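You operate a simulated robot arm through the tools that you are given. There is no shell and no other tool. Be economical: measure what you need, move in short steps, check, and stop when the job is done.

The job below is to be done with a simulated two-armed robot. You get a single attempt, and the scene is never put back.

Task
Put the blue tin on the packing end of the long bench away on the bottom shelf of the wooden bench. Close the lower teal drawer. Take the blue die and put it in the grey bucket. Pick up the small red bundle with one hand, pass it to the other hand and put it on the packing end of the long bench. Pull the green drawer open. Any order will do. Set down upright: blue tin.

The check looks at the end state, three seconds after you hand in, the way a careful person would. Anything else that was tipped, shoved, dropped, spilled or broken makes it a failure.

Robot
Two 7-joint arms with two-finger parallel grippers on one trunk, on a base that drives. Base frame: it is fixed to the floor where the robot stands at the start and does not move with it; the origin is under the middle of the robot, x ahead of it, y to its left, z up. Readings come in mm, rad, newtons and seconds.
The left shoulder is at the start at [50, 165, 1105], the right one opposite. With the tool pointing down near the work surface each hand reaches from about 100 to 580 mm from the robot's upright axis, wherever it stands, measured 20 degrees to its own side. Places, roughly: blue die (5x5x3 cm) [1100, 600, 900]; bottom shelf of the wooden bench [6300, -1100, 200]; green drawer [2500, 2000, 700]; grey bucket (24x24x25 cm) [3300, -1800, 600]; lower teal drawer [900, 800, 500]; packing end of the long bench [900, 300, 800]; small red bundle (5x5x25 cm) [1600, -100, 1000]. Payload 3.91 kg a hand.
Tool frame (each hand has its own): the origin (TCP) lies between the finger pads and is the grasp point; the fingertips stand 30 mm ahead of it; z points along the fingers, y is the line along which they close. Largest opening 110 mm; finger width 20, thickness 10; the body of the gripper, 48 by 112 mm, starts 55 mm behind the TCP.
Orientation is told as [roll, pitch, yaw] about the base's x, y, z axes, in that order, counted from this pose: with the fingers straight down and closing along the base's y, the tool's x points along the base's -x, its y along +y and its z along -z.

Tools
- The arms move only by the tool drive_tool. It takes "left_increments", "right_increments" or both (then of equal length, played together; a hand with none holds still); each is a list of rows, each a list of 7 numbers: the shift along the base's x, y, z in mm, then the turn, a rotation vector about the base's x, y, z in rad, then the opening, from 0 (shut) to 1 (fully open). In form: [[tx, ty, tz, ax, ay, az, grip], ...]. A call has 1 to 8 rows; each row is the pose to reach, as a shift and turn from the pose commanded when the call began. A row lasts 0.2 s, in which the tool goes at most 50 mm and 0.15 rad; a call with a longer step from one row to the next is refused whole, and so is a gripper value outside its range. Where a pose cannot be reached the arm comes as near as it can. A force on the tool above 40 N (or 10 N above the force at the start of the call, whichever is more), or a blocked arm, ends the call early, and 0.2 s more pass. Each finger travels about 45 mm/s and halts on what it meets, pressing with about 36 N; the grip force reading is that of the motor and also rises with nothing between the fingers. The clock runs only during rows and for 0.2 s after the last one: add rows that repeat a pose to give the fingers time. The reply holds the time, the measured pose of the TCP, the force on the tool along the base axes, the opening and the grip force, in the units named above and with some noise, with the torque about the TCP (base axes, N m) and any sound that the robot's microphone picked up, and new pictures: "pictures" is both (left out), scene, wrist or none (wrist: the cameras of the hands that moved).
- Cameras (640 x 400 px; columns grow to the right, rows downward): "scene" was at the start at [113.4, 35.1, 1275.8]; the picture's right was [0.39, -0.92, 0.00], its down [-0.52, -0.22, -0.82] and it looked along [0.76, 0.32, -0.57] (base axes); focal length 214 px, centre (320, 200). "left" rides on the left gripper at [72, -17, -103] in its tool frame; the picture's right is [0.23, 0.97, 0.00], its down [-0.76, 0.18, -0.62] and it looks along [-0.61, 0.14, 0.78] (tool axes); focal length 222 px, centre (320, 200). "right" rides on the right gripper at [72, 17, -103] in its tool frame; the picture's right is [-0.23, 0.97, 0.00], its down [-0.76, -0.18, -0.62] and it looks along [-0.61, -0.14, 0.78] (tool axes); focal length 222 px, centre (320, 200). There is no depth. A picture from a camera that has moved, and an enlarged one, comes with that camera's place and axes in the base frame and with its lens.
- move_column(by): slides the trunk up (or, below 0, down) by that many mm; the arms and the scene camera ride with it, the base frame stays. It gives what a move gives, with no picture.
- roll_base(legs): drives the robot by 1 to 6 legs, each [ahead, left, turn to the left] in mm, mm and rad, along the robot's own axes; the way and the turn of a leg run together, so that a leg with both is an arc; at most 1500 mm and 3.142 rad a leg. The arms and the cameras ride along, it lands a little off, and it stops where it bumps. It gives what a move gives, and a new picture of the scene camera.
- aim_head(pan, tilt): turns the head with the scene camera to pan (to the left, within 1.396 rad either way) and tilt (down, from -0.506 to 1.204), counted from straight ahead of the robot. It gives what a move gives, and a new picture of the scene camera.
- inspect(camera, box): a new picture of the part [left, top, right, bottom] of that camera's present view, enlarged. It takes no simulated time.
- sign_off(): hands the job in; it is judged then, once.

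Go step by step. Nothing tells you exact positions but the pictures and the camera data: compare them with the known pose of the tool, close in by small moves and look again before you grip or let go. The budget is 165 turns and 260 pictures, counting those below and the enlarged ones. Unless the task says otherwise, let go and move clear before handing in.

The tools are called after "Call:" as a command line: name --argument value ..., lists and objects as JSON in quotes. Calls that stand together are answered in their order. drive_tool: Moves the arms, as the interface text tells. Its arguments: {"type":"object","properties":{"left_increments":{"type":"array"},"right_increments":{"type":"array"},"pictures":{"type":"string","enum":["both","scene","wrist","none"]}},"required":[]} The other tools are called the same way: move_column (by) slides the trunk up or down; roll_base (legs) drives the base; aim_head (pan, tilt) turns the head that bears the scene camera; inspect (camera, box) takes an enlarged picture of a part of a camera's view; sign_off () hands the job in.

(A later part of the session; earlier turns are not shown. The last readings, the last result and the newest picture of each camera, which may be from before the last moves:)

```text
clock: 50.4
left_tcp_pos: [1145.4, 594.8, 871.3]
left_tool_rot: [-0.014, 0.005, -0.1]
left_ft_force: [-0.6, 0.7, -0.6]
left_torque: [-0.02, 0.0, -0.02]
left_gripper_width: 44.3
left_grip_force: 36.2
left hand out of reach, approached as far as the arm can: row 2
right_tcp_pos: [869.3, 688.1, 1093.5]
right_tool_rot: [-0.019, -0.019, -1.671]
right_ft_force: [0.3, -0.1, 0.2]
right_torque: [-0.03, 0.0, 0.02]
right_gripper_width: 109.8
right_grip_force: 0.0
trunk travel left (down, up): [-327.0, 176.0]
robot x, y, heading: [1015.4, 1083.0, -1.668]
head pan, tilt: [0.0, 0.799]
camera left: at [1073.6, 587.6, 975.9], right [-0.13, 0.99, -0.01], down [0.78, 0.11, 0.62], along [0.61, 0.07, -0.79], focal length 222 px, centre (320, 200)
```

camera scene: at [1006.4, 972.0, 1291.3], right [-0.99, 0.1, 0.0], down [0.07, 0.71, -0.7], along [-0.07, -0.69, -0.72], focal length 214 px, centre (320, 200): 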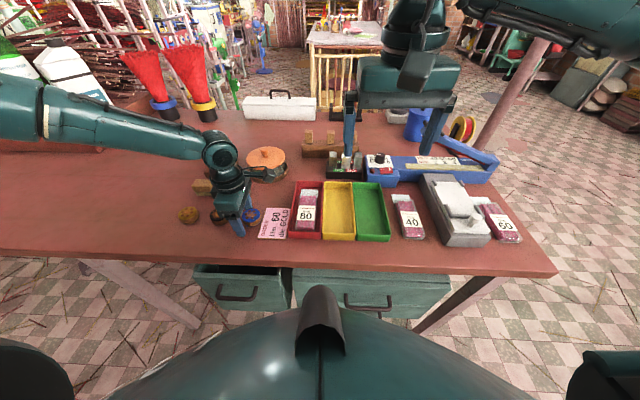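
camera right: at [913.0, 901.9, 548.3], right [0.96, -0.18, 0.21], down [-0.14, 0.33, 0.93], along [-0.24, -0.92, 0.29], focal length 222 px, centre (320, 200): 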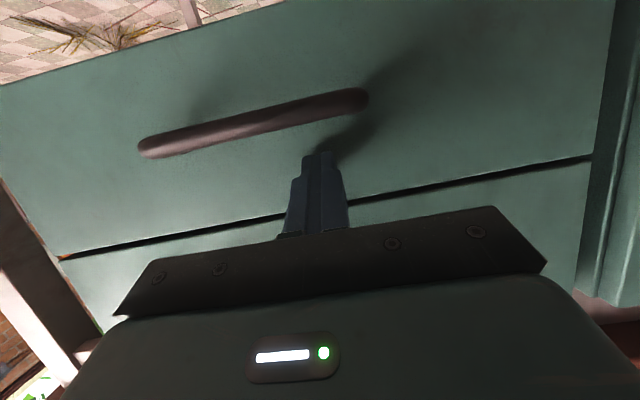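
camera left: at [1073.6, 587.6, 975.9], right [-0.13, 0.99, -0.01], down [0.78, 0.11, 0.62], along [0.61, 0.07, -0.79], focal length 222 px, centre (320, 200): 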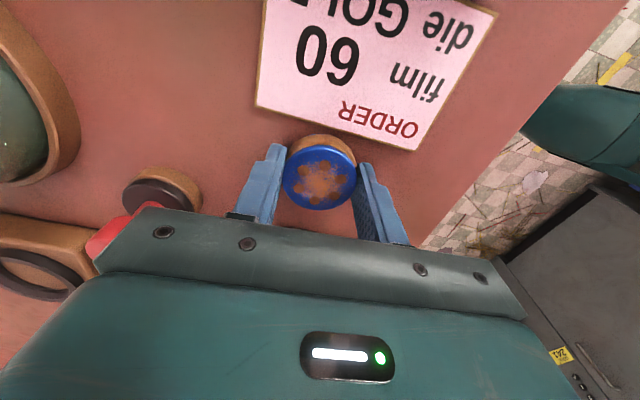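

Die held (44 mm). I lift it with the trunk, then bring the hand back.

Call:
move_column --by 150

Call:
drive_tool --left_increments '[[20, 40, 0, 0, 0, 0, 0], [40, 80, 10, 0, 0, 0, 0], [65, 115, 20, 0, 0, 0, 0], [90, 150, 30, 0, 0, 0, 0]]' --pictures "wrist"

```text
clock: 52.2
left_tcp_pos: [1146.0, 594.0, 1020.3]
left_tool_rot: [-0.015, 0.007, -0.099]
left_ft_force: [-0.3, 0.6, -2.4]
left_torque: [0.0, 0.03, -0.02]
left_gripper_width: 44.2
left_grip_force: 36.6
right_tcp_pos: [869.1, 688.2, 1242.2]
right_tool_rot: [-0.019, -0.019, -1.672]
right_ft_force: [0.4, -0.3, 0.0]
right_torque: [0.0, -0.01, 0.01]
right_gripper_width: 109.8
right_grip_force: 0.1
trunk travel left (down, up): [-477.0, 26.0]
robot x, y, heading: [1018.0, 1081.8, -1.667]
head pan, tilt: [0.0, 0.799]
```

```text
clock: 53.2
left_tcp_pos: [1236.5, 745.0, 1049.1]
left_tool_rot: [-0.019, 0.009, -0.1]
left_ft_force: [0.5, 0.6, -1.8]
left_torque: [0.0, 0.02, -0.01]
left_gripper_width: 44.3
left_grip_force: 36.0
right_tcp_pos: [868.5, 689.9, 1242.2]
right_tool_rot: [-0.019, -0.021, -1.673]
right_ft_force: [1.0, -0.3, -0.3]
right_torque: [0.0, -0.02, -0.01]
right_gripper_width: 110.1
right_grip_force: 0.0
trunk travel left (down, up): [-477.0, 26.0]
robot x, y, heading: [1015.5, 1081.8, -1.671]
head pan, tilt: [0.0, 0.799]
camera left: at [1165.2, 738.4, 1154.4], right [-0.13, 0.99, -0.01], down [0.78, 0.11, 0.61], along [0.61, 0.07, -0.79], focal length 222 px, centre (320, 200)
```

left: 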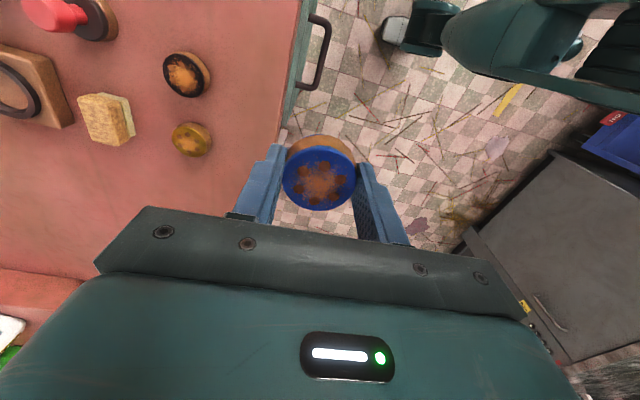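

Die in hand (left). Now to the green drawer: back off, turn round to face the counter, strafe along the aisle and look.

Call:
roll_base --legs '[[-320, 0, 0], [0, 0, 3.14], [80, -1350, 0]]'

```text
clock: 68.8
left_tcp_pos: [2151.6, 1665.3, 1048.7]
left_tool_rot: [-0.015, 0.007, 3.041]
left_ft_force: [0.5, 1.3, -3.0]
left_torque: [0.02, 0.0, -0.02]
left_gripper_width: 44.2
left_grip_force: 36.4
right_tcp_pos: [2518.4, 1720.6, 1241.2]
right_tool_rot: [-0.019, -0.018, 1.468]
right_ft_force: [0.5, 0.4, 0.6]
right_torque: [-0.01, -0.01, 0.0]
right_gripper_width: 110.2
right_grip_force: 0.0
trunk travel left (down, up): [-477.0, 26.0]
robot x, y, heading: [2371.0, 1332.4, 1.467]
head pan, tilt: [0.0, 0.799]
camera scene: at [2387.3, 1438.2, 1411.3], right [0.99, -0.1, 0.0], down [-0.07, -0.71, -0.7], along [0.07, 0.69, -0.72], focal length 214 px, centre (320, 200)
```

scene: 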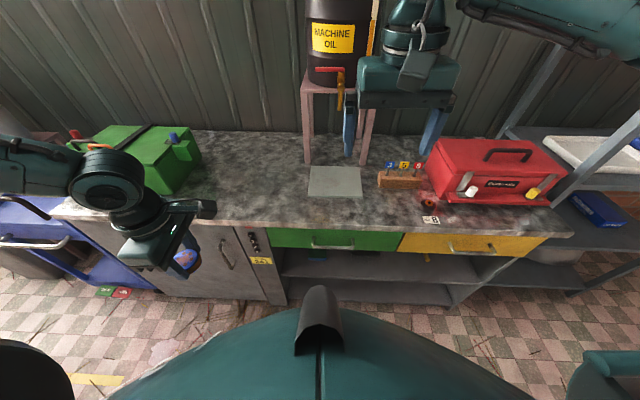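

The green drawer's handle is straight ahead. A wrist view gives me the second angle for triangulation.

Call:
inspect --camera "right" --box '[0, 0, 640, 400]'

Call:
inspect --camera "scene" --box '[240, 190, 440, 310]'

```text
1.00 times, centred on (320, 200) of right
camera zoom: at [2492.6, 1647.3, 1343.2], right [-0.95, 0.33, -0.01], down [0.24, 0.73, 0.64], along [0.22, 0.6, -0.77], focal length 222 px, centre (320, 200)
```

zoom: 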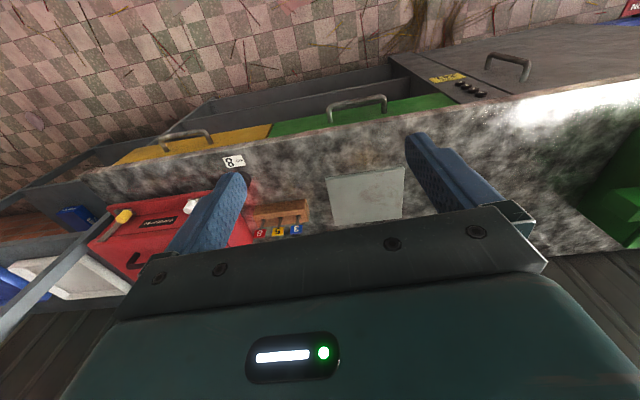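

```text
3.20 times, centred on (340, 250) of scene
camera zoom: at [2387.3, 1438.2, 1411.3], right [0.99, -0.1, 0.0], down [-0.07, -0.71, -0.7], along [0.07, 0.69, -0.72], focal length 686 px, centre (256, 40)
```

zoom: 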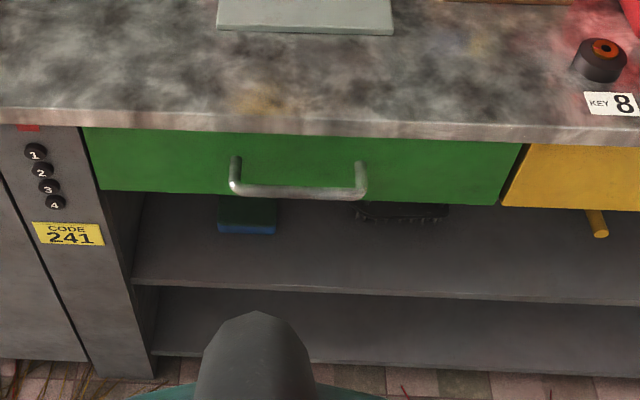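

Handle bar is at about (2475, 1834, 753), running along x. I back off 150 mm, lower the trunk, and turn the right hand to point forward with fingers closing vertically.

Call:
roll_base --legs '[[-150, 0, 0]]'

Call:
move_column --by -330

Call:
drive_tool --right_increments '[[0, 0, -10, 0.0769, -0.0949, 0.0864, 1], [0, 0, -20, 0.1538, -0.1898, 0.1728, 1], [0, 0, -30, 0.2307, -0.2847, 0.2592, 1], [0, 0, -40, 0.3076, -0.3796, 0.3456, 1], [0, 0, -50, 0.3845, -0.4745, 0.432, 1], [0, 0, -60, 0.4614, -0.5694, 0.5184, 1], [0, 0, -70, 0.5383, -0.6643, 0.6048, 1], [0, 0, -80, 0.6152, -0.7592, 0.6912, 1]]' --pictures "none"

```text
clock: 70.2
left_tcp_pos: [2135.9, 1517.7, 1048.7]
left_tool_rot: [-0.014, 0.006, 3.041]
left_ft_force: [0.3, 0.2, -2.4]
left_torque: [0.02, -0.01, 0.02]
left_gripper_width: 44.1
left_grip_force: 36.3
right_tcp_pos: [2503.6, 1572.3, 1243.4]
right_tool_rot: [-0.018, -0.019, 1.471]
right_ft_force: [0.1, -0.5, 0.3]
right_torque: [0.02, 0.02, 0.0]
right_gripper_width: 110.1
right_grip_force: 0.1
trunk travel left (down, up): [-477.0, 26.0]
robot x, y, heading: [2357.8, 1184.8, 1.468]
head pan, tilt: [0.0, 0.799]
camera scene: at [2372.2, 1290.7, 1411.4], right [1.0, -0.1, 0.0], down [-0.07, -0.71, -0.7], along [0.07, 0.69, -0.72], focal length 214 px, centre (320, 200)
```

scene: 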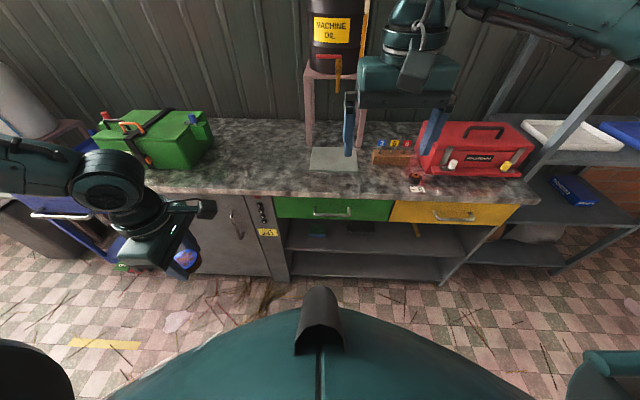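

```text
clock: 73.5
left_tcp_pos: [2136.2, 1517.7, 719.2]
left_tool_rot: [-0.017, 0.006, 3.042]
left_ft_force: [0.8, 0.4, -1.9]
left_torque: [-0.03, 0.04, -0.03]
left_gripper_width: 44.4
left_grip_force: 36.3
right_tcp_pos: [2503.3, 1573.8, 912.4]
right_tool_rot: [-0.02, -0.02, 1.471]
right_ft_force: [-0.6, 0.3, 0.4]
right_torque: [0.01, -0.01, 0.03]
right_gripper_width: 110.1
right_grip_force: 0.0
trunk travel left (down, up): [-147.0, 356.0]
robot x, y, heading: [2359.2, 1180.3, 1.474]
head pan, tilt: [0.0, 0.799]
```

```text
clock: 75.3
left_tcp_pos: [2135.5, 1519.3, 719.3]
left_tool_rot: [-0.017, 0.007, 3.044]
left_ft_force: [-0.3, 1.0, -1.7]
left_torque: [-0.01, -0.03, 0.0]
left_gripper_width: 44.6
left_grip_force: 36.4
right_tcp_pos: [2504.1, 1574.6, 831.1]
right_tool_rot: [-0.943, -0.34, 2.402]
right_ft_force: [0.0, -0.3, 0.1]
right_torque: [-0.02, -0.02, 0.0]
right_gripper_width: 109.8
right_grip_force: 0.1
trunk travel left (down, up): [-147.0, 356.0]
robot x, y, heading: [2362.3, 1181.8, 1.471]
head pan, tilt: [0.0, 0.799]
```

Good so far; finishing the rotation while approaching the pre-grasp pose.

Call:
drive_tool --right_increments '[[-4, 10, -15, 0.0769, -0.0949, 0.0864, 1], [-8, 25, -30, 0.1538, -0.1898, 0.1728, 1], [-12, 40, -45, 0.2307, -0.2847, 0.2592, 1], [-18, 60, -60, 0.3076, -0.3796, 0.3456, 1], [-24, 85, -70, 0.3845, -0.4745, 0.432, 1], [-30, 110, -78, 0.4614, -0.5694, 0.5184, 1], [-34, 135, -78, 0.4614, -0.5694, 0.5184, 1], [-36, 150, -78, 0.4614, -0.5694, 0.5184, 1]]' --pictures "both"

```text
clock: 77.1
left_tcp_pos: [2135.8, 1519.1, 718.6]
left_tool_rot: [-0.016, 0.007, 3.041]
left_ft_force: [0.3, 0.0, -2.4]
left_torque: [-0.01, 0.04, 0.0]
left_gripper_width: 44.4
left_grip_force: 35.5
right_tcp_pos: [2442.7, 1715.0, 770.6]
right_tool_rot: [-1.587, 0.005, 3.05]
right_ft_force: [0.1, 1.1, 0.2]
right_torque: [-0.02, 0.0, -0.04]
right_gripper_width: 110.2
right_grip_force: 0.1
right hand out of reach, approached as far as the arm can: row 6, 7, 8
trunk travel left (down, up): [-147.0, 356.0]
robot x, y, heading: [2358.5, 1181.9, 1.472]
head pan, tilt: [0.0, 0.799]
camera scene: at [2372.3, 1291.6, 1081.3], right [1.0, -0.1, 0.0], down [-0.07, -0.71, -0.7], along [0.07, 0.69, -0.72], focal length 214 px, centre (320, 200)
camera right: at [2506.4, 1604.5, 751.8], right [-0.22, 0.04, -0.97], down [-0.82, -0.55, 0.16], along [-0.54, 0.83, 0.15], focal length 222 px, centre (320, 200)
```

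scene: 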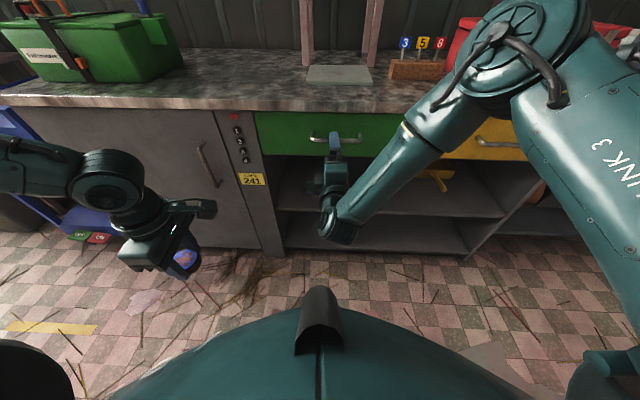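
right: 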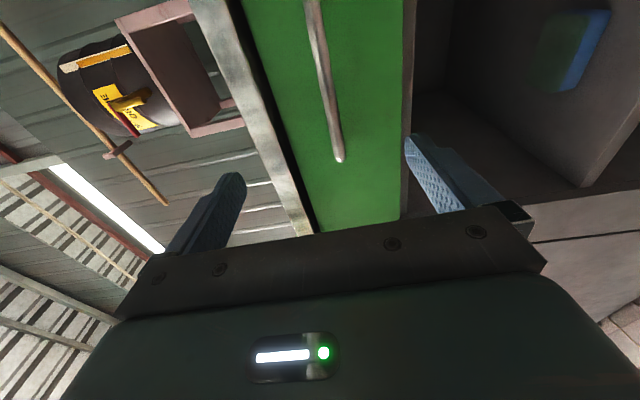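

The hand is at its reach limit but straddles the bar's line, so I'll close the remaining gap with the base and trunk.

Call:
move_column --by -17

Call:
roll_base --legs '[[90, 0, 0]]'

Call:
inspect --camera "right" --box '[0, 0, 640, 400]'

```text
clock: 77.7
left_tcp_pos: [2136.4, 1519.1, 701.1]
left_tool_rot: [-0.016, 0.006, 3.043]
left_ft_force: [-0.6, 1.2, -1.9]
left_torque: [0.01, 0.01, 0.02]
left_gripper_width: 44.4
left_grip_force: 36.4
right_tcp_pos: [2443.8, 1714.1, 753.7]
right_tool_rot: [-1.586, 0.004, 3.051]
right_ft_force: [-0.1, 0.3, -0.9]
right_torque: [0.02, -0.01, 0.01]
right_gripper_width: 110.0
right_grip_force: 0.1
trunk travel left (down, up): [-130.0, 373.0]
robot x, y, heading: [2357.2, 1181.8, 1.48]
head pan, tilt: [0.0, 0.799]
```

```text
clock: 78.8
left_tcp_pos: [2145.3, 1609.7, 701.4]
left_tool_rot: [-0.017, 0.009, 3.042]
left_ft_force: [0.1, 0.2, -2.2]
left_torque: [0.0, -0.04, 0.01]
left_gripper_width: 44.3
left_grip_force: 36.0
right_tcp_pos: [2453.1, 1804.9, 754.0]
right_tool_rot: [-1.585, 0.003, 3.049]
right_ft_force: [0.8, -0.3, -0.8]
right_torque: [0.03, -0.02, 0.01]
right_gripper_width: 110.2
right_grip_force: 0.0
trunk travel left (down, up): [-130.0, 373.0]
robot x, y, heading: [2368.8, 1272.7, 1.467]
head pan, tilt: [0.0, 0.799]
camera scene: at [2381.7, 1382.5, 1064.3], right [0.99, -0.1, 0.0], down [-0.07, -0.71, -0.7], along [0.07, 0.69, -0.72], focal length 214 px, centre (320, 200)
```

scene: 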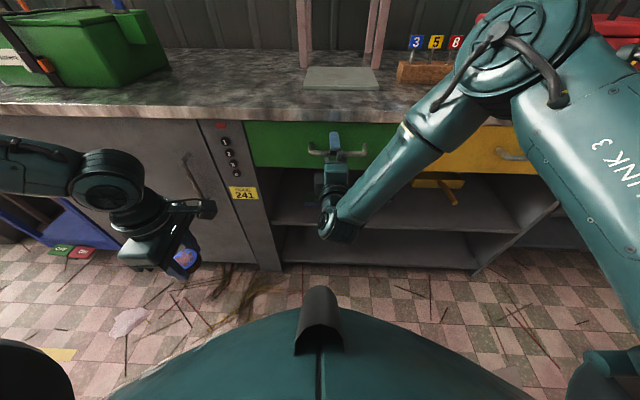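

```text
1.00 times, centred on (320, 200) of right
camera zoom: at [2516.6, 1694.7, 734.6], right [-0.22, 0.04, -0.97], down [-0.82, -0.55, 0.17], along [-0.53, 0.83, 0.15], focal length 222 px, centre (320, 200)
```

zoom: 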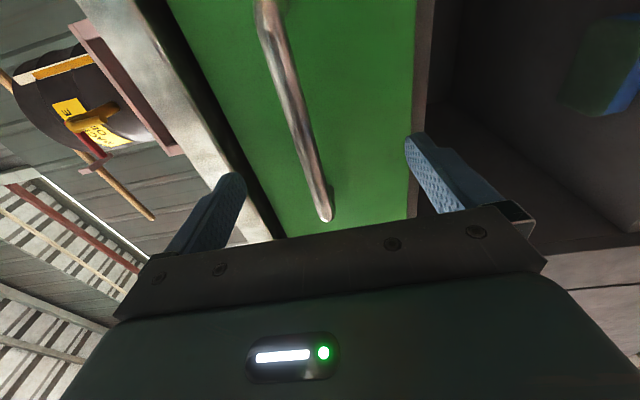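

The bar lies between the fingertips; I go 20 mm further and close.

Call:
roll_base --legs '[[20, 0, 0]]'

Call:
drive_tool --right_increments '[[0, 0, 0, 0, 0, 0, 0.6], [0, 0, 0, 0, 0, 0, 0.2], [0, 0, 0, 0, 0, 0, 0], [0, 0, 0, 0, 0, 0, 0], [0, 0, 0, 0, 0, 0, 0], [0, 0, 0, 0, 0, 0, 0], [0, 0, 0, 0, 0, 0, 0]]' --pictures "wrist"

```text
clock: 79.6
left_tcp_pos: [2149.5, 1630.7, 702.3]
left_tool_rot: [-0.015, 0.006, 3.04]
left_ft_force: [-0.1, -0.1, -2.2]
left_torque: [-0.01, -0.02, 0.0]
left_gripper_width: 44.8
left_grip_force: 36.4
right_tcp_pos: [2454.9, 1824.4, 753.5]
right_tool_rot: [-1.588, 0.003, 3.048]
right_ft_force: [0.1, -0.1, 0.2]
right_torque: [0.0, 0.0, 0.03]
right_gripper_width: 110.0
right_grip_force: 0.1
trunk travel left (down, up): [-130.0, 373.0]
robot x, y, heading: [2368.2, 1295.0, 1.469]
head pan, tilt: [0.0, 0.799]
camera scene: at [2383.7, 1402.4, 1064.3], right [0.99, -0.1, 0.0], down [-0.07, -0.71, -0.7], along [0.07, 0.69, -0.72], focal length 214 px, centre (320, 200)
```

scene: 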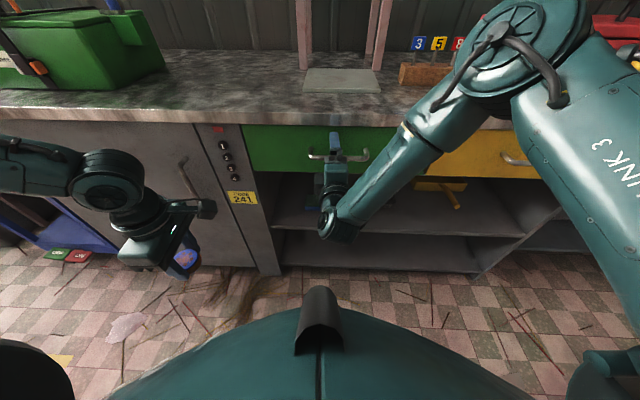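

```text
clock: 81.2
left_tcp_pos: [2148.0, 1628.7, 702.8]
left_tool_rot: [-0.017, 0.007, 3.04]
left_ft_force: [-0.1, 0.0, -3.0]
left_torque: [0.04, 0.0, 0.01]
left_gripper_width: 44.4
left_grip_force: 36.5
right_tcp_pos: [2456.0, 1824.7, 758.6]
right_tool_rot: [-1.601, 0.002, 3.048]
right_ft_force: [1.8, 0.3, 29.8]
right_torque: [0.17, 0.01, 0.57]
right_gripper_width: 13.6
right_grip_force: 44.7
trunk travel left (down, up): [-130.0, 373.0]
robot x, y, heading: [2366.7, 1291.4, 1.472]
head pan, tilt: [0.0, 0.799]
camera right: at [2518.4, 1714.9, 738.7], right [-0.22, 0.05, -0.97], down [-0.82, -0.55, 0.16], along [-0.53, 0.83, 0.16], focal length 222 px, centre (320, 200)
```

right: 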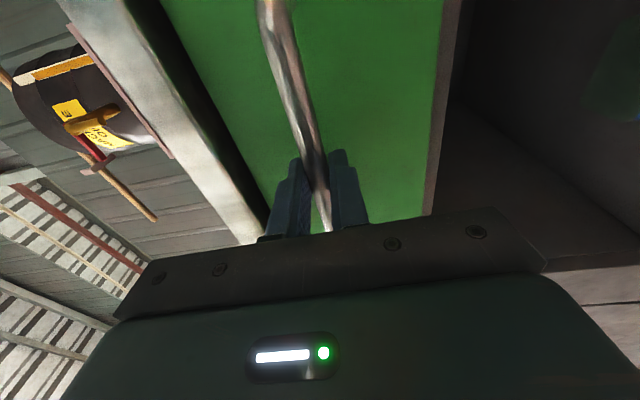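

Bar gripped (13.6 mm). I relieve the vertical load and pull gently, watching for resistance (it might be locked).

Call:
move_column --by 5

Call:
drive_tool --right_increments '[[-2, -10, 2, 0, 0, 0, 0], [-5, -30, 2, 0, 0, 0, 0], [-8, -50, 2, 0, 0, 0, 0], [-11, -75, 2, 0, 0, 0, 0], [-15, -100, 2, 0, 0, 0, 0], [-19, -125, 2, 0, 0, 0, 0], [-22, -145, 2, 0, 0, 0, 0]]' --pictures "scene"

```text
clock: 81.7
left_tcp_pos: [2147.3, 1629.4, 706.3]
left_tool_rot: [-0.016, 0.007, 3.042]
left_ft_force: [-0.7, 0.8, -1.6]
left_torque: [0.01, 0.01, 0.01]
left_gripper_width: 44.5
left_grip_force: 36.0
right_tcp_pos: [2455.0, 1824.9, 759.2]
right_tool_rot: [-1.588, 0.003, 3.049]
right_ft_force: [-3.0, 2.3, 17.4]
right_torque: [0.2, 0.22, -1.02]
right_gripper_width: 13.6
right_grip_force: 45.3
trunk travel left (down, up): [-135.0, 368.0]
robot x, y, heading: [2367.6, 1290.9, 1.467]
head pan, tilt: [0.0, 0.799]
```

```text
clock: 83.3
left_tcp_pos: [2148.5, 1630.5, 707.5]
left_tool_rot: [-0.014, 0.008, 3.039]
left_ft_force: [-1.1, 0.0, -2.9]
left_torque: [0.0, -0.01, 0.0]
left_gripper_width: 44.3
left_grip_force: 36.0
right_tcp_pos: [2435.5, 1679.7, 759.3]
right_tool_rot: [-1.583, 0.004, 3.049]
right_ft_force: [1.5, 0.4, -2.4]
right_torque: [-0.02, 0.18, 1.31]
right_gripper_width: 14.0
right_grip_force: 44.6
trunk travel left (down, up): [-135.0, 368.0]
robot x, y, heading: [2367.2, 1298.2, 1.468]
head pan, tilt: [0.0, 0.799]
camera scene: at [2384.0, 1402.4, 1069.3], right [0.99, -0.1, 0.0], down [-0.07, -0.71, -0.7], along [0.07, 0.69, -0.72], focal length 214 px, centre (320, 200)
```

scene: 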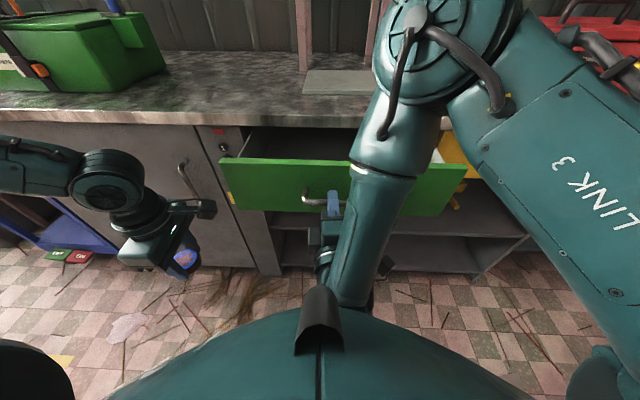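

The drawer came out 145 mm. I pull a bit more with the base, then release.

Call:
roll_base --legs '[[-60, 0, 0]]'

Call:
drive_tool --right_increments '[[0, 0, 0, 0, 0, 0, 0.3], [0, 0, 0, 0, 0, 0, 0.6], [0, 0, 0, 0, 0, 0, 0.9], [0, 0, 0, 0, 0, 0, 1], [0, 0, 0, 0, 0, 0, 1], [0, 0, 0, 0, 0, 0, 1]]' --pictures "none"

Call:
roll_base --legs '[[-130, 0, 0]]'

```text
clock: 84.3
left_tcp_pos: [2142.6, 1571.7, 705.8]
left_tool_rot: [-0.014, 0.008, 3.04]
left_ft_force: [0.5, -0.4, -2.2]
left_torque: [-0.01, 0.0, -0.02]
left_gripper_width: 44.3
left_grip_force: 35.7
right_tcp_pos: [2425.9, 1621.5, 759.9]
right_tool_rot: [-1.584, 0.003, 3.053]
right_ft_force: [-22.5, 2.0, -4.4]
right_torque: [-0.06, 0.18, 0.61]
right_gripper_width: 13.7
right_grip_force: 45.2
trunk travel left (down, up): [-135.0, 368.0]
robot x, y, heading: [2361.4, 1231.0, 1.464]
head pan, tilt: [0.0, 0.799]
camera scene: at [2376.5, 1343.8, 1069.2], right [0.99, -0.1, 0.0], down [-0.07, -0.71, -0.7], along [0.07, 0.69, -0.72], focal length 214 px, centre (320, 200)
```

scene: 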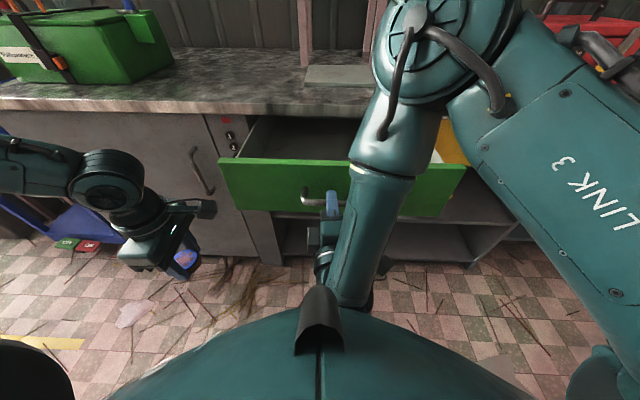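

```text
clock: 85.7
left_tcp_pos: [2141.4, 1571.6, 707.3]
left_tool_rot: [-0.011, 0.007, 3.039]
left_ft_force: [-0.8, 0.7, -2.2]
left_torque: [0.0, -0.02, 0.02]
left_gripper_width: 44.6
left_grip_force: 36.1
right_tcp_pos: [2426.5, 1621.0, 759.8]
right_tool_rot: [-1.585, 0.002, 3.052]
right_ft_force: [0.9, 0.4, 0.0]
right_torque: [-0.01, 0.04, -0.01]
right_gripper_width: 110.1
right_grip_force: 0.1
trunk travel left (down, up): [-135.0, 368.0]
robot x, y, heading: [2363.9, 1234.7, 1.467]
head pan, tilt: [0.0, 0.799]
```

```text
clock: 87.0
left_tcp_pos: [2129.7, 1441.0, 706.7]
left_tool_rot: [-0.015, 0.008, 3.039]
left_ft_force: [-0.2, -0.2, -2.3]
left_torque: [0.03, -0.02, 0.01]
left_gripper_width: 44.3
left_grip_force: 36.2
right_tcp_pos: [2414.0, 1490.5, 759.8]
right_tool_rot: [-1.585, 0.001, 3.05]
right_ft_force: [-0.6, -0.7, 0.3]
right_torque: [-0.02, 0.0, 0.02]
right_gripper_width: 110.0
right_grip_force: 0.0
trunk travel left (down, up): [-135.0, 368.0]
robot x, y, heading: [2350.0, 1102.2, 1.468]
head pan, tilt: [0.0, 0.799]
camera scene: at [2364.3, 1213.0, 1069.3], right [0.99, -0.1, 0.0], down [-0.08, -0.71, -0.7], along [0.07, 0.69, -0.72], focal length 214 px, centre (320, 200)
```

scene: 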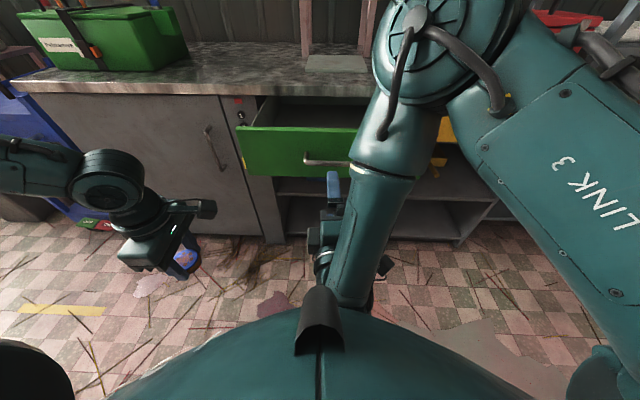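

Green drawer is open ~200 mm. I turn the right hand back down in two calls and raise the trunk.

Call:
drive_tool --right_increments '[[5, 0, 10, -0.0769, 0.0949, -0.0864, 1], [10, 0, 20, -0.1538, 0.1898, -0.1728, 1], [15, 0, 30, -0.2307, 0.2847, -0.2592, 1], [20, 0, 40, -0.3076, 0.3796, -0.3456, 1], [30, 0, 50, -0.3845, 0.4745, -0.432, 1], [40, 0, 60, -0.4614, 0.5694, -0.5184, 1], [50, 0, 70, -0.5383, 0.6643, -0.6048, 1], [60, 0, 80, -0.6152, 0.7592, -0.6912, 1]]' --pictures "none"

Call:
drive_tool --right_increments '[[10, 0, 10, -0.0769, 0.0949, -0.0864, 1], [20, 0, 20, -0.1538, 0.1898, -0.1728, 1], [30, 0, 30, -0.2307, 0.2847, -0.2592, 1], [40, 0, 40, -0.3076, 0.3796, -0.3456, 1], [45, 0, 50, -0.3845, 0.4745, -0.432, 1], [50, 0, 60, -0.4614, 0.5694, -0.5184, 1]]' --pictures "none"

Call:
move_column --by 330

Call:
roll_base --legs '[[0, 1200, 0], [0, 1200, 0]]'

```text
clock: 88.8
left_tcp_pos: [2130.5, 1441.0, 707.1]
left_tool_rot: [-0.016, 0.008, 3.037]
left_ft_force: [0.0, 0.6, -3.8]
left_torque: [-0.02, -0.02, -0.01]
left_gripper_width: 44.2
left_grip_force: 36.2
right_tcp_pos: [2474.5, 1491.7, 840.4]
right_tool_rot: [-0.671, -0.34, 2.133]
right_ft_force: [-0.8, 0.3, -0.2]
right_torque: [0.01, -0.03, 0.04]
right_gripper_width: 109.9
right_grip_force: 0.0
trunk travel left (down, up): [-135.0, 368.0]
robot x, y, heading: [2352.8, 1103.4, 1.464]
head pan, tilt: [0.0, 0.799]
```

```text
clock: 90.2
left_tcp_pos: [2129.9, 1440.7, 706.7]
left_tool_rot: [-0.014, 0.006, 3.038]
left_ft_force: [0.1, -0.3, -2.4]
left_torque: [0.02, 0.0, 0.01]
left_gripper_width: 44.5
left_grip_force: 35.9
right_tcp_pos: [2525.2, 1488.5, 901.1]
right_tool_rot: [-0.013, -0.01, 1.466]
right_ft_force: [0.6, -0.2, -0.5]
right_torque: [-0.03, -0.03, 0.03]
right_gripper_width: 109.9
right_grip_force: 0.1
trunk travel left (down, up): [-135.0, 368.0]
robot x, y, heading: [2354.9, 1104.2, 1.464]
head pan, tilt: [0.0, 0.799]
```

```text
clock: 93.5
left_tcp_pos: [2129.5, 1440.9, 1036.1]
left_tool_rot: [-0.015, 0.008, 3.036]
left_ft_force: [0.6, -0.8, -2.1]
left_torque: [0.02, 0.0, 0.0]
left_gripper_width: 44.4
left_grip_force: 36.5
right_tcp_pos: [2525.7, 1489.0, 1228.9]
right_tool_rot: [-0.013, -0.012, 1.468]
right_ft_force: [0.2, -0.1, 0.3]
right_torque: [0.0, 0.03, 0.02]
right_gripper_width: 110.3
right_grip_force: 0.0
trunk travel left (down, up): [-465.0, 38.0]
robot x, y, heading: [2346.6, 1104.7, 1.465]
head pan, tilt: [0.0, 0.799]
```

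```text
clock: 105.1
left_tcp_pos: [-239.5, 1668.9, 1036.5]
left_tool_rot: [-0.014, 0.007, 3.051]
left_ft_force: [-0.8, 0.1, -1.0]
left_torque: [0.0, -0.02, 0.01]
left_gripper_width: 44.4
left_grip_force: 36.0
right_tcp_pos: [154.3, 1721.6, 1230.0]
right_tool_rot: [-0.014, -0.012, 1.482]
right_ft_force: [-0.4, 0.7, 0.9]
right_torque: [-0.03, 0.03, 0.01]
right_gripper_width: 110.2
right_grip_force: 0.1
trunk travel left (down, up): [-465.0, 38.0]
robot x, y, heading: [-16.1, 1329.9, 1.474]
head pan, tilt: [0.0, 0.799]
camera scene: at [-2.0, 1442.8, 1399.3], right [1.0, -0.09, 0.0], down [-0.07, -0.71, -0.7], along [0.06, 0.69, -0.72], focal length 214 px, centre (320, 200)
```

scene: 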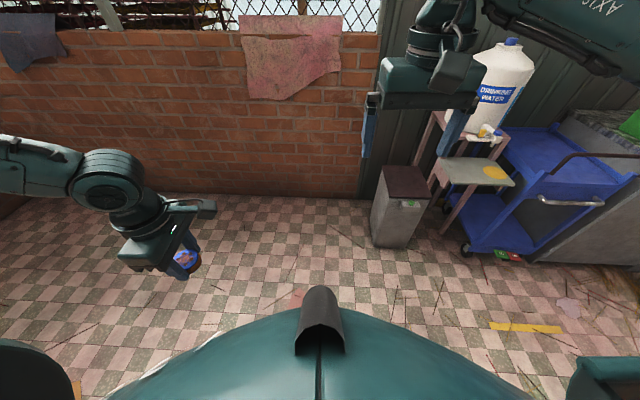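

Now to the near end of the bench for the tin with the right hand.

Call:
roll_base --legs '[[0, 0, -1.624], [0, -876, 0], [190, 0, 0]]'

Call:
inspect --camera "right" --box '[0, 0, 640, 400]'

```text
clock: 114.9
left_tcp_pos: [362.0, 639.1, 1037.2]
left_tool_rot: [-0.014, 0.008, 1.378]
left_ft_force: [0.2, 0.4, -1.5]
left_torque: [-0.03, 0.01, 0.0]
left_gripper_width: 44.4
left_grip_force: 35.9
right_tcp_pos: [376.3, 239.8, 1229.1]
right_tool_rot: [-0.014, -0.011, -0.189]
right_ft_force: [0.2, -0.7, -0.5]
right_torque: [0.0, 0.06, 0.01]
right_gripper_width: 110.0
right_grip_force: 0.0
trunk travel left (down, up): [-465.0, 38.0]
robot x, y, heading: [5.1, 444.8, -0.189]
head pan, tilt: [0.0, 0.799]
camera scene: at [116.7, 427.2, 1399.2], right [-0.19, -0.98, 0.0], down [-0.7, 0.14, -0.7], along [0.68, -0.13, -0.72], focal length 214 px, centre (320, 200)
```

scene: 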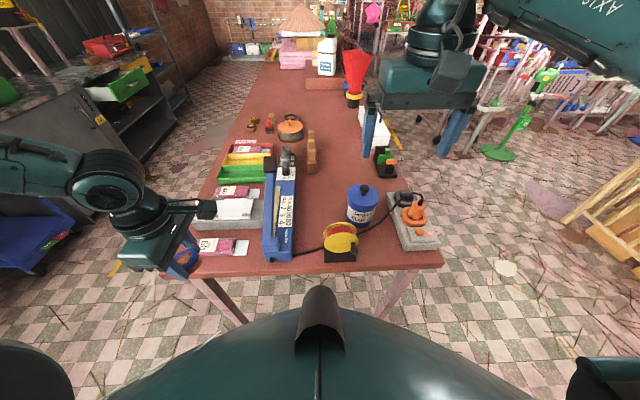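

```text
1.00 times, centred on (320, 200) of right
camera zoom: at [307.4, 270.3, 1330.7], right [0.41, 0.91, -0.01], down [0.71, -0.31, 0.63], along [0.58, -0.27, -0.77], focal length 222 px, centre (320, 200)
```

zoom: 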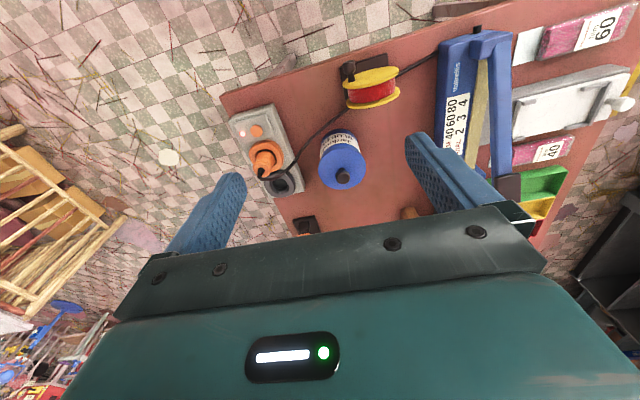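

The tin's knob triangulates to (534, 214, 985). For the shelf I want a side grip on the body, coming between the yellow spool and the power strip, so I reposition the base and lift the left hand out of the way.

Call:
drive_tool --left_increments '[[-10, 0, 45, 0, 0, 0, 0], [-20, 0, 90, 0, 0, 0, 0], [-20, 0, 135, 0, 0, 0, 0], [-20, 0, 180, 0, 0, 0, 0], [-20, 0, 220, 0, 0, 0, 0]]' --pictures "none"

Call:
roll_base --legs '[[0, 0, 0.289], [-56, -182, 0]]'

Call:
move_column --by -170

```text
clock: 116.1
left_tcp_pos: [338.6, 639.1, 1256.8]
left_tool_rot: [-0.014, 0.007, 1.376]
left_ft_force: [-0.4, -0.1, -2.2]
left_torque: [-0.03, 0.01, 0.0]
left_gripper_width: 44.3
left_grip_force: 36.1
right_tcp_pos: [375.3, 239.8, 1230.3]
right_tool_rot: [-0.012, -0.012, -0.191]
right_ft_force: [0.4, 0.3, -0.4]
right_torque: [-0.03, 0.02, -0.01]
right_gripper_width: 110.0
right_grip_force: 0.1
trunk travel left (down, up): [-465.0, 38.0]
robot x, y, heading: [3.7, 448.5, -0.191]
head pan, tilt: [0.0, 0.799]
```

```text
clock: 118.5
left_tcp_pos: [232.5, 542.1, 1255.7]
left_tool_rot: [-0.013, 0.007, 1.663]
left_ft_force: [0.0, -1.1, -3.5]
left_torque: [0.01, -0.01, 0.03]
left_gripper_width: 44.6
left_grip_force: 35.9
right_tcp_pos: [379.5, 167.5, 1228.6]
right_tool_rot: [-0.013, -0.011, 0.095]
right_ft_force: [-0.5, -0.5, 0.2]
right_torque: [0.01, -0.02, 0.0]
right_gripper_width: 109.9
right_grip_force: 0.0
trunk travel left (down, up): [-465.0, 38.0]
robot x, y, heading: [-33.5, 265.4, 0.096]
head pan, tilt: [0.0, 0.799]
camera scene: at [78.1, 274.7, 1399.3], right [0.09, -1.0, 0.0], down [-0.71, -0.07, -0.7], along [0.69, 0.06, -0.72], focal length 214 px, centre (320, 200)
```

scene: 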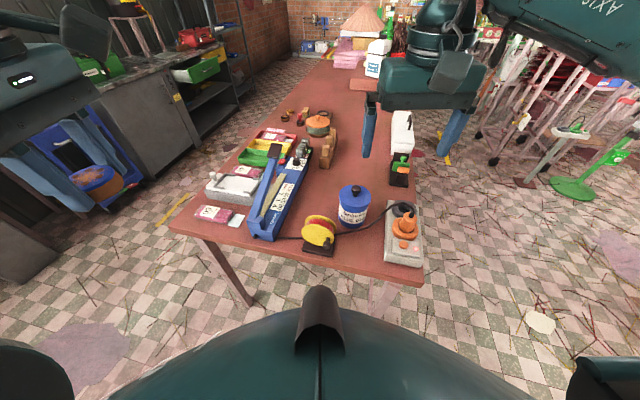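

```text
clock: 120.5
left_tcp_pos: [233.1, 543.0, 1086.8]
left_tool_rot: [-0.013, 0.007, 1.663]
left_ft_force: [-0.3, -0.9, -2.2]
left_torque: [-0.01, -0.05, 0.01]
left_gripper_width: 44.2
left_grip_force: 36.3
right_tcp_pos: [380.5, 169.0, 1060.8]
right_tool_rot: [-0.015, -0.013, 0.094]
right_ft_force: [0.1, -0.2, 1.0]
right_torque: [-0.01, 0.01, -0.03]
right_gripper_width: 110.0
right_grip_force: 0.0
trunk travel left (down, up): [-295.0, 208.0]
robot x, y, heading: [-30.6, 265.0, 0.094]
head pan, tilt: [0.0, 0.799]
```

Now I yaw the right hand slightly and tilt it forward above the tin.

Call:
drive_tool --right_increments '[[30, 10, 10, 0, 0, 0.115, 1], [60, 20, 20, 0, 0, 0.23, 1]]' --pictures "none"

Call:
drive_tool --right_increments '[[10, 3, 0, 0.0469, -0.1413, 0, 1], [20, 6, 0, 0.0938, -0.2826, 0, 1], [30, 9, 0, 0.1407, -0.4239, 0, 1], [40, 11, 0, 0.1876, -0.5652, 0, 1], [50, 13, 0, 0.2345, -0.7065, 0, 1], [60, 15, -10, 0.2814, -0.8478, 0, 1], [72, 18, -20, 0.3283, -0.9891, 0, 1], [83, 20, -30, 0.3752, -1.1304, 0, 1]]' --pictures "both"

```text
clock: 121.1
left_tcp_pos: [234.0, 543.3, 1086.2]
left_tool_rot: [-0.013, 0.008, 1.663]
left_ft_force: [-0.6, 0.0, -2.7]
left_torque: [-0.01, 0.02, 0.0]
left_gripper_width: 44.2
left_grip_force: 35.3
right_tcp_pos: [441.8, 188.5, 1079.0]
right_tool_rot: [-0.014, -0.011, 0.326]
right_ft_force: [-0.1, 0.1, 0.2]
right_torque: [0.0, -0.01, -0.01]
right_gripper_width: 110.0
right_grip_force: 0.2
trunk travel left (down, up): [-295.0, 208.0]
robot x, y, heading: [-31.7, 265.4, 0.094]
head pan, tilt: [0.0, 0.799]
```

```text
clock: 122.9
left_tcp_pos: [233.8, 541.5, 1087.1]
left_tool_rot: [-0.012, 0.007, 1.665]
left_ft_force: [0.1, -0.5, -2.5]
left_torque: [-0.02, -0.01, -0.02]
left_gripper_width: 44.2
left_grip_force: 36.2
right_tcp_pos: [522.9, 206.3, 1049.3]
right_tool_rot: [-0.024, -1.206, 0.33]
right_ft_force: [0.5, 0.5, 0.4]
right_torque: [-0.01, 0.02, 0.02]
right_gripper_width: 109.9
right_grip_force: 0.0
trunk travel left (down, up): [-295.0, 208.0]
robot x, y, heading: [-34.9, 266.4, 0.09]
head pan, tilt: [0.0, 0.799]
camera scene: at [78.4, 275.2, 1229.3], right [0.09, -1.0, 0.0], down [-0.71, -0.07, -0.7], along [0.69, 0.06, -0.72], focal length 214 px, centre (320, 200)
camera right: at [401.4, 184.4, 1017.5], right [-0.22, 0.95, 0.2], down [-0.24, -0.26, 0.94], along [0.94, 0.16, 0.29], focal length 222 px, centre (320, 200)
```

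scene: 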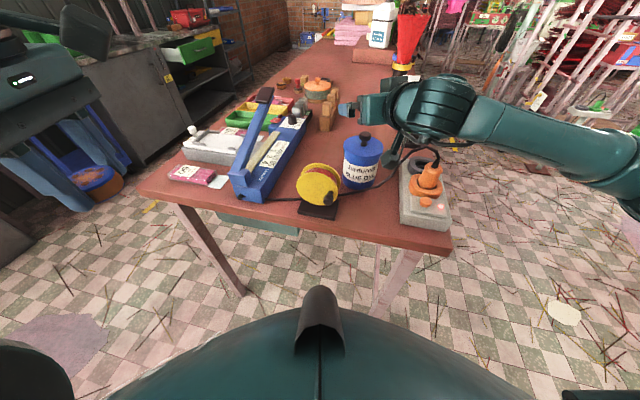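
right: 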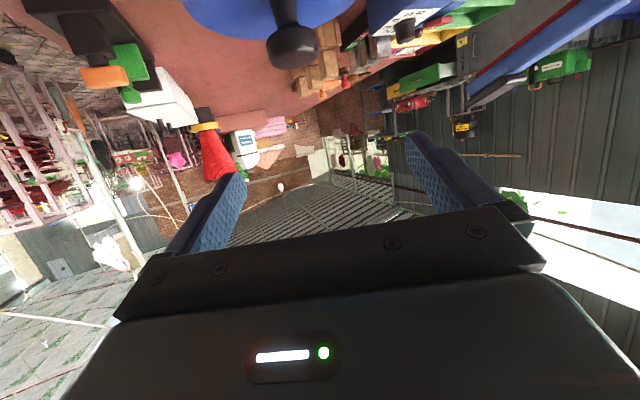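

The tin is nearly centred between the fingers. I descend part-way and check the alignment before the fingers pass the lid.

Call:
drive_tool --right_increments '[[0, 2, -35, 0, 0, 0, 1], [0, 2, -62, 0, 0, 0, 1]]' --pictures "both"

```text
clock: 123.5
left_tcp_pos: [233.3, 542.8, 1086.5]
left_tool_rot: [-0.014, 0.006, 1.664]
left_ft_force: [-0.2, 0.2, -2.1]
left_torque: [-0.04, -0.02, -0.01]
left_gripper_width: 44.2
left_grip_force: 36.6
right_tcp_pos: [521.9, 212.2, 988.8]
right_tool_rot: [-0.022, -1.204, 0.331]
right_ft_force: [0.3, -1.2, -0.1]
right_torque: [0.01, 0.02, 0.0]
right_gripper_width: 110.1
right_grip_force: 0.1
trunk travel left (down, up): [-295.0, 208.0]
robot x, y, heading: [-35.7, 262.1, 0.097]
head pan, tilt: [0.0, 0.799]
camera scene: at [78.3, 275.3, 1229.3], right [0.09, -1.0, 0.0], down [-0.71, -0.07, -0.7], along [0.69, 0.06, -0.72], focal length 214 px, centre (320, 200)
camera right: at [401.1, 189.9, 957.0], right [-0.22, 0.95, 0.2], down [-0.24, -0.26, 0.94], along [0.94, 0.16, 0.29], focal length 222 px, centre (320, 200)
```

scene: 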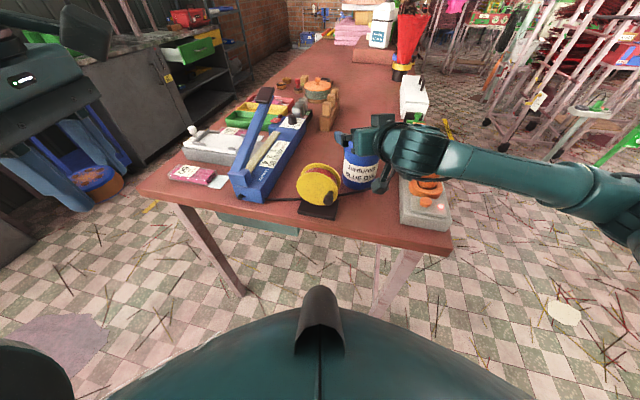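
right: 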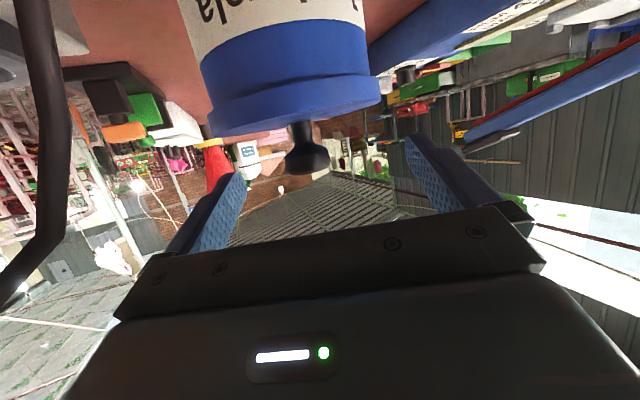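

Tin axis is ~6 mm to the right of the hand's line; I correct and descend to grip height.

Call:
drive_tool --right_increments '[[2, -6, 0, 0, 0, 0, 1], [2, -6, -35, 0, 0, 0, 1], [2, -6, -68, 0, 0, 0, 1], [2, -6, -97, 0, 0, 0, 1]]' --pictures "both"

```text
clock: 124.5
left_tcp_pos: [233.0, 542.4, 1086.5]
left_tool_rot: [-0.016, 0.007, 1.661]
left_ft_force: [-0.9, 0.3, -2.1]
left_torque: [-0.01, 0.02, -0.02]
left_gripper_width: 44.3
left_grip_force: 36.3
right_tcp_pos: [525.3, 204.2, 965.4]
right_tool_rot: [-0.023, -1.202, 0.332]
right_ft_force: [0.0, -0.6, 0.1]
right_torque: [0.01, 0.02, 0.01]
right_gripper_width: 110.1
right_grip_force: 0.1
right hand out of reach, approached as far as the arm can: row 2, 3, 4
trunk travel left (down, up): [-295.0, 208.0]
robot x, y, heading: [-35.1, 266.1, 0.092]
head pan, tilt: [0.0, 0.799]
camera scene: at [78.2, 275.3, 1229.3], right [0.09, -1.0, 0.0], down [-0.71, -0.07, -0.7], along [0.69, 0.06, -0.72], focal length 214 px, centre (320, 200)
camera right: at [404.1, 182.2, 934.4], right [-0.22, 0.95, 0.2], down [-0.24, -0.26, 0.94], along [0.95, 0.16, 0.29], focal length 222 px, centre (320, 200)
```

scene: 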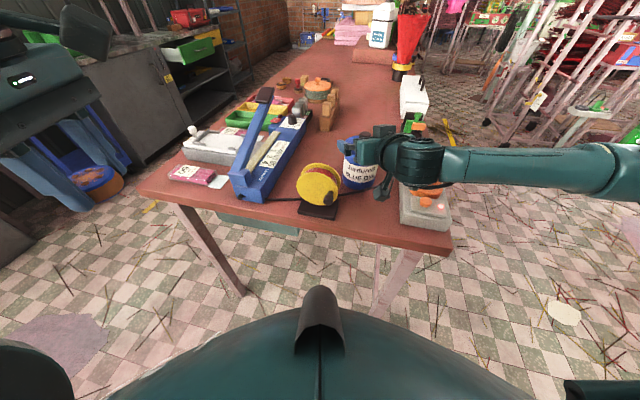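
right: 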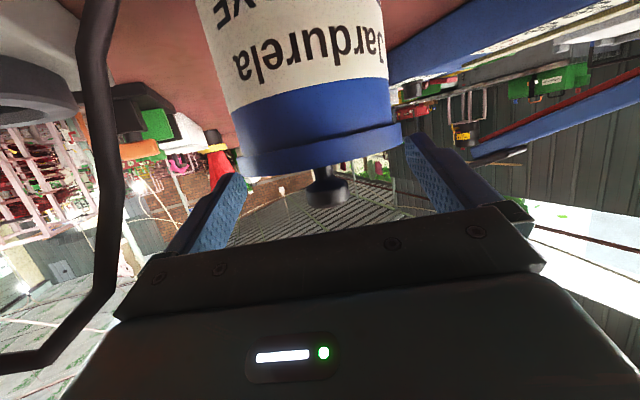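

The arm geometry limits here, and the power cord arches close by. I zoom in to judge the clearance around the hand.

Call:
inspect --camera "scene" --box '[280, 100, 460, 240]'

Call:
inspect --camera "right" --box '[0, 0, 330, 240]'

```text
2.86 times, centred on (370, 170) of scene
camera zoom: at [78.2, 275.3, 1229.3], right [0.09, -1.0, 0.0], down [-0.71, -0.07, -0.7], along [0.69, 0.06, -0.72], focal length 613 px, centre (177, 286)
```

zoom: 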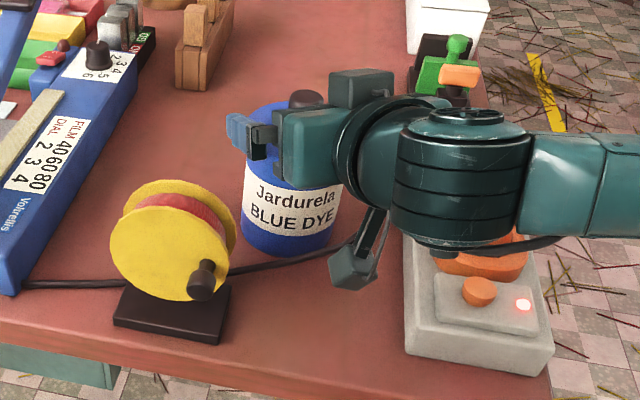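

```text
1.67 times, centred on (165, 120) of right
camera zoom: at [404.1, 182.2, 934.4], right [-0.22, 0.95, 0.2], down [-0.24, -0.26, 0.94], along [0.95, 0.16, 0.29], focal length 370 px, centre (578, 333)
```

zoom: 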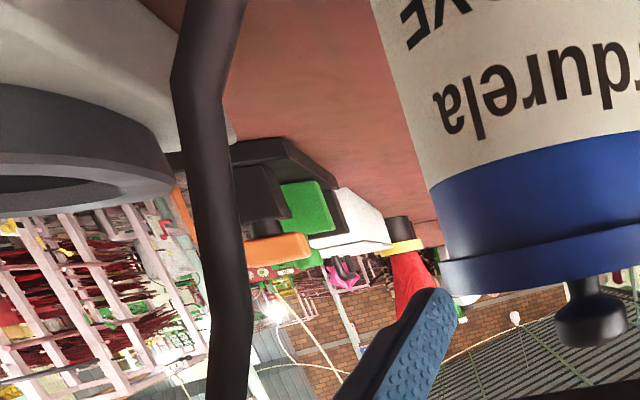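

Going lower this way would put the wrist on the plug. Before choosing another tilt, I look at the wooden bench in the distance to learn its shelf clearance.

Call:
aim_head --pan -0.35 --tilt 0.15

Call:
inspect --camera "scene" --box '[240, 130, 440, 255]'

```text
clock: 125.5
left_tcp_pos: [233.5, 541.7, 1086.8]
left_tool_rot: [-0.014, 0.009, 1.662]
left_ft_force: [0.4, -0.1, -1.2]
left_torque: [-0.04, 0.03, 0.01]
left_gripper_width: 44.4
left_grip_force: 36.0
right_tcp_pos: [526.3, 204.0, 966.0]
right_tool_rot: [-0.025, -1.203, 0.332]
right_ft_force: [0.7, -0.1, 0.1]
right_torque: [0.03, -0.06, 0.01]
right_gripper_width: 110.0
right_grip_force: 0.1
trunk travel left (down, up): [-295.0, 208.0]
robot x, y, heading: [-34.6, 259.9, 0.092]
head pan, tilt: [-0.351, 0.15]
camera scene: at [87.6, 244.2, 1287.6], right [-0.26, -0.97, 0.0], down [-0.15, 0.04, -0.99], along [0.96, -0.25, -0.15], focal length 214 px, centre (320, 200)
```

scene: 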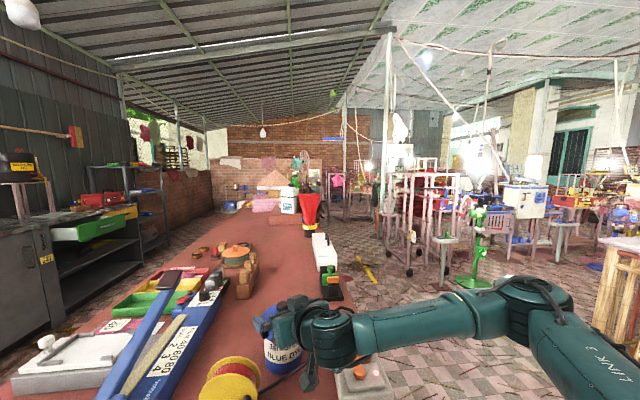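

```text
3.20 times, centred on (340, 192) of scene
camera zoom: at [87.6, 244.2, 1287.6], right [-0.26, -0.97, 0.0], down [-0.15, 0.04, -0.99], along [0.96, -0.25, -0.15], focal length 686 px, centre (256, 224)
```

zoom: 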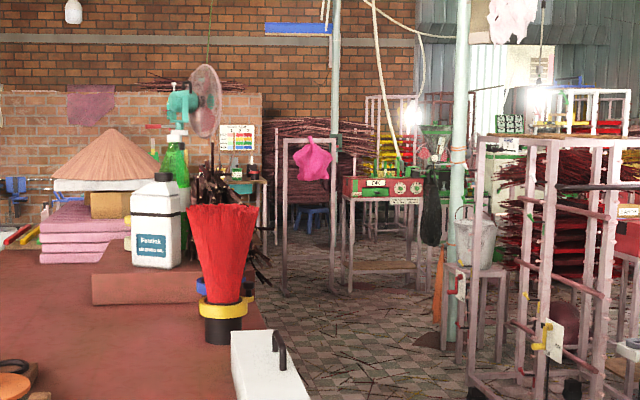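

The wooden bench shelf seems to have ample clearance, so a 45° grip suffices. I rise, reduce the tilt to ~0.8 rad, then come down on the tin.

Call:
drive_tool --right_increments '[[-1, 1, 35, 0, 0, 0, 1], [-2, 2, 65, 0, 0, 0, 1], [-2, 2, 65, -0.0433, 0.126, 0, 1], [-2, 2, 65, -0.0867, 0.252, 0, 1], [-2, 2, 65, -0.13, 0.378, 0, 1], [-2, 2, 35, -0.13, 0.378, 0, 1], [-2, 2, 20, -0.13, 0.378, 0, 1]]' --pictures "wrist"

```text
clock: 127.1
left_tcp_pos: [233.1, 541.7, 1087.7]
left_tool_rot: [-0.015, 0.007, 1.663]
left_ft_force: [-0.1, 0.1, -2.0]
left_torque: [-0.01, -0.02, 0.02]
left_gripper_width: 44.1
left_grip_force: 36.4
right_tcp_pos: [522.9, 202.6, 981.9]
right_tool_rot: [-0.023, -0.802, 0.332]
right_ft_force: [0.2, 0.4, 0.6]
right_torque: [-0.01, -0.03, 0.01]
right_gripper_width: 109.9
right_grip_force: 0.1
trunk travel left (down, up): [-295.0, 208.0]
robot x, y, heading: [-36.6, 262.6, 0.088]
head pan, tilt: [-0.351, 0.15]
camera right: at [399.8, 179.3, 1000.7], right [-0.15, 0.98, 0.15], down [0.13, -0.13, 0.98], along [0.98, 0.17, -0.1], focal length 222 px, centre (320, 200)
```

right: 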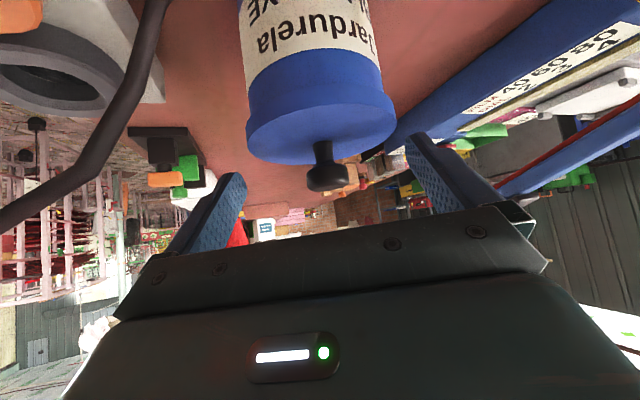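

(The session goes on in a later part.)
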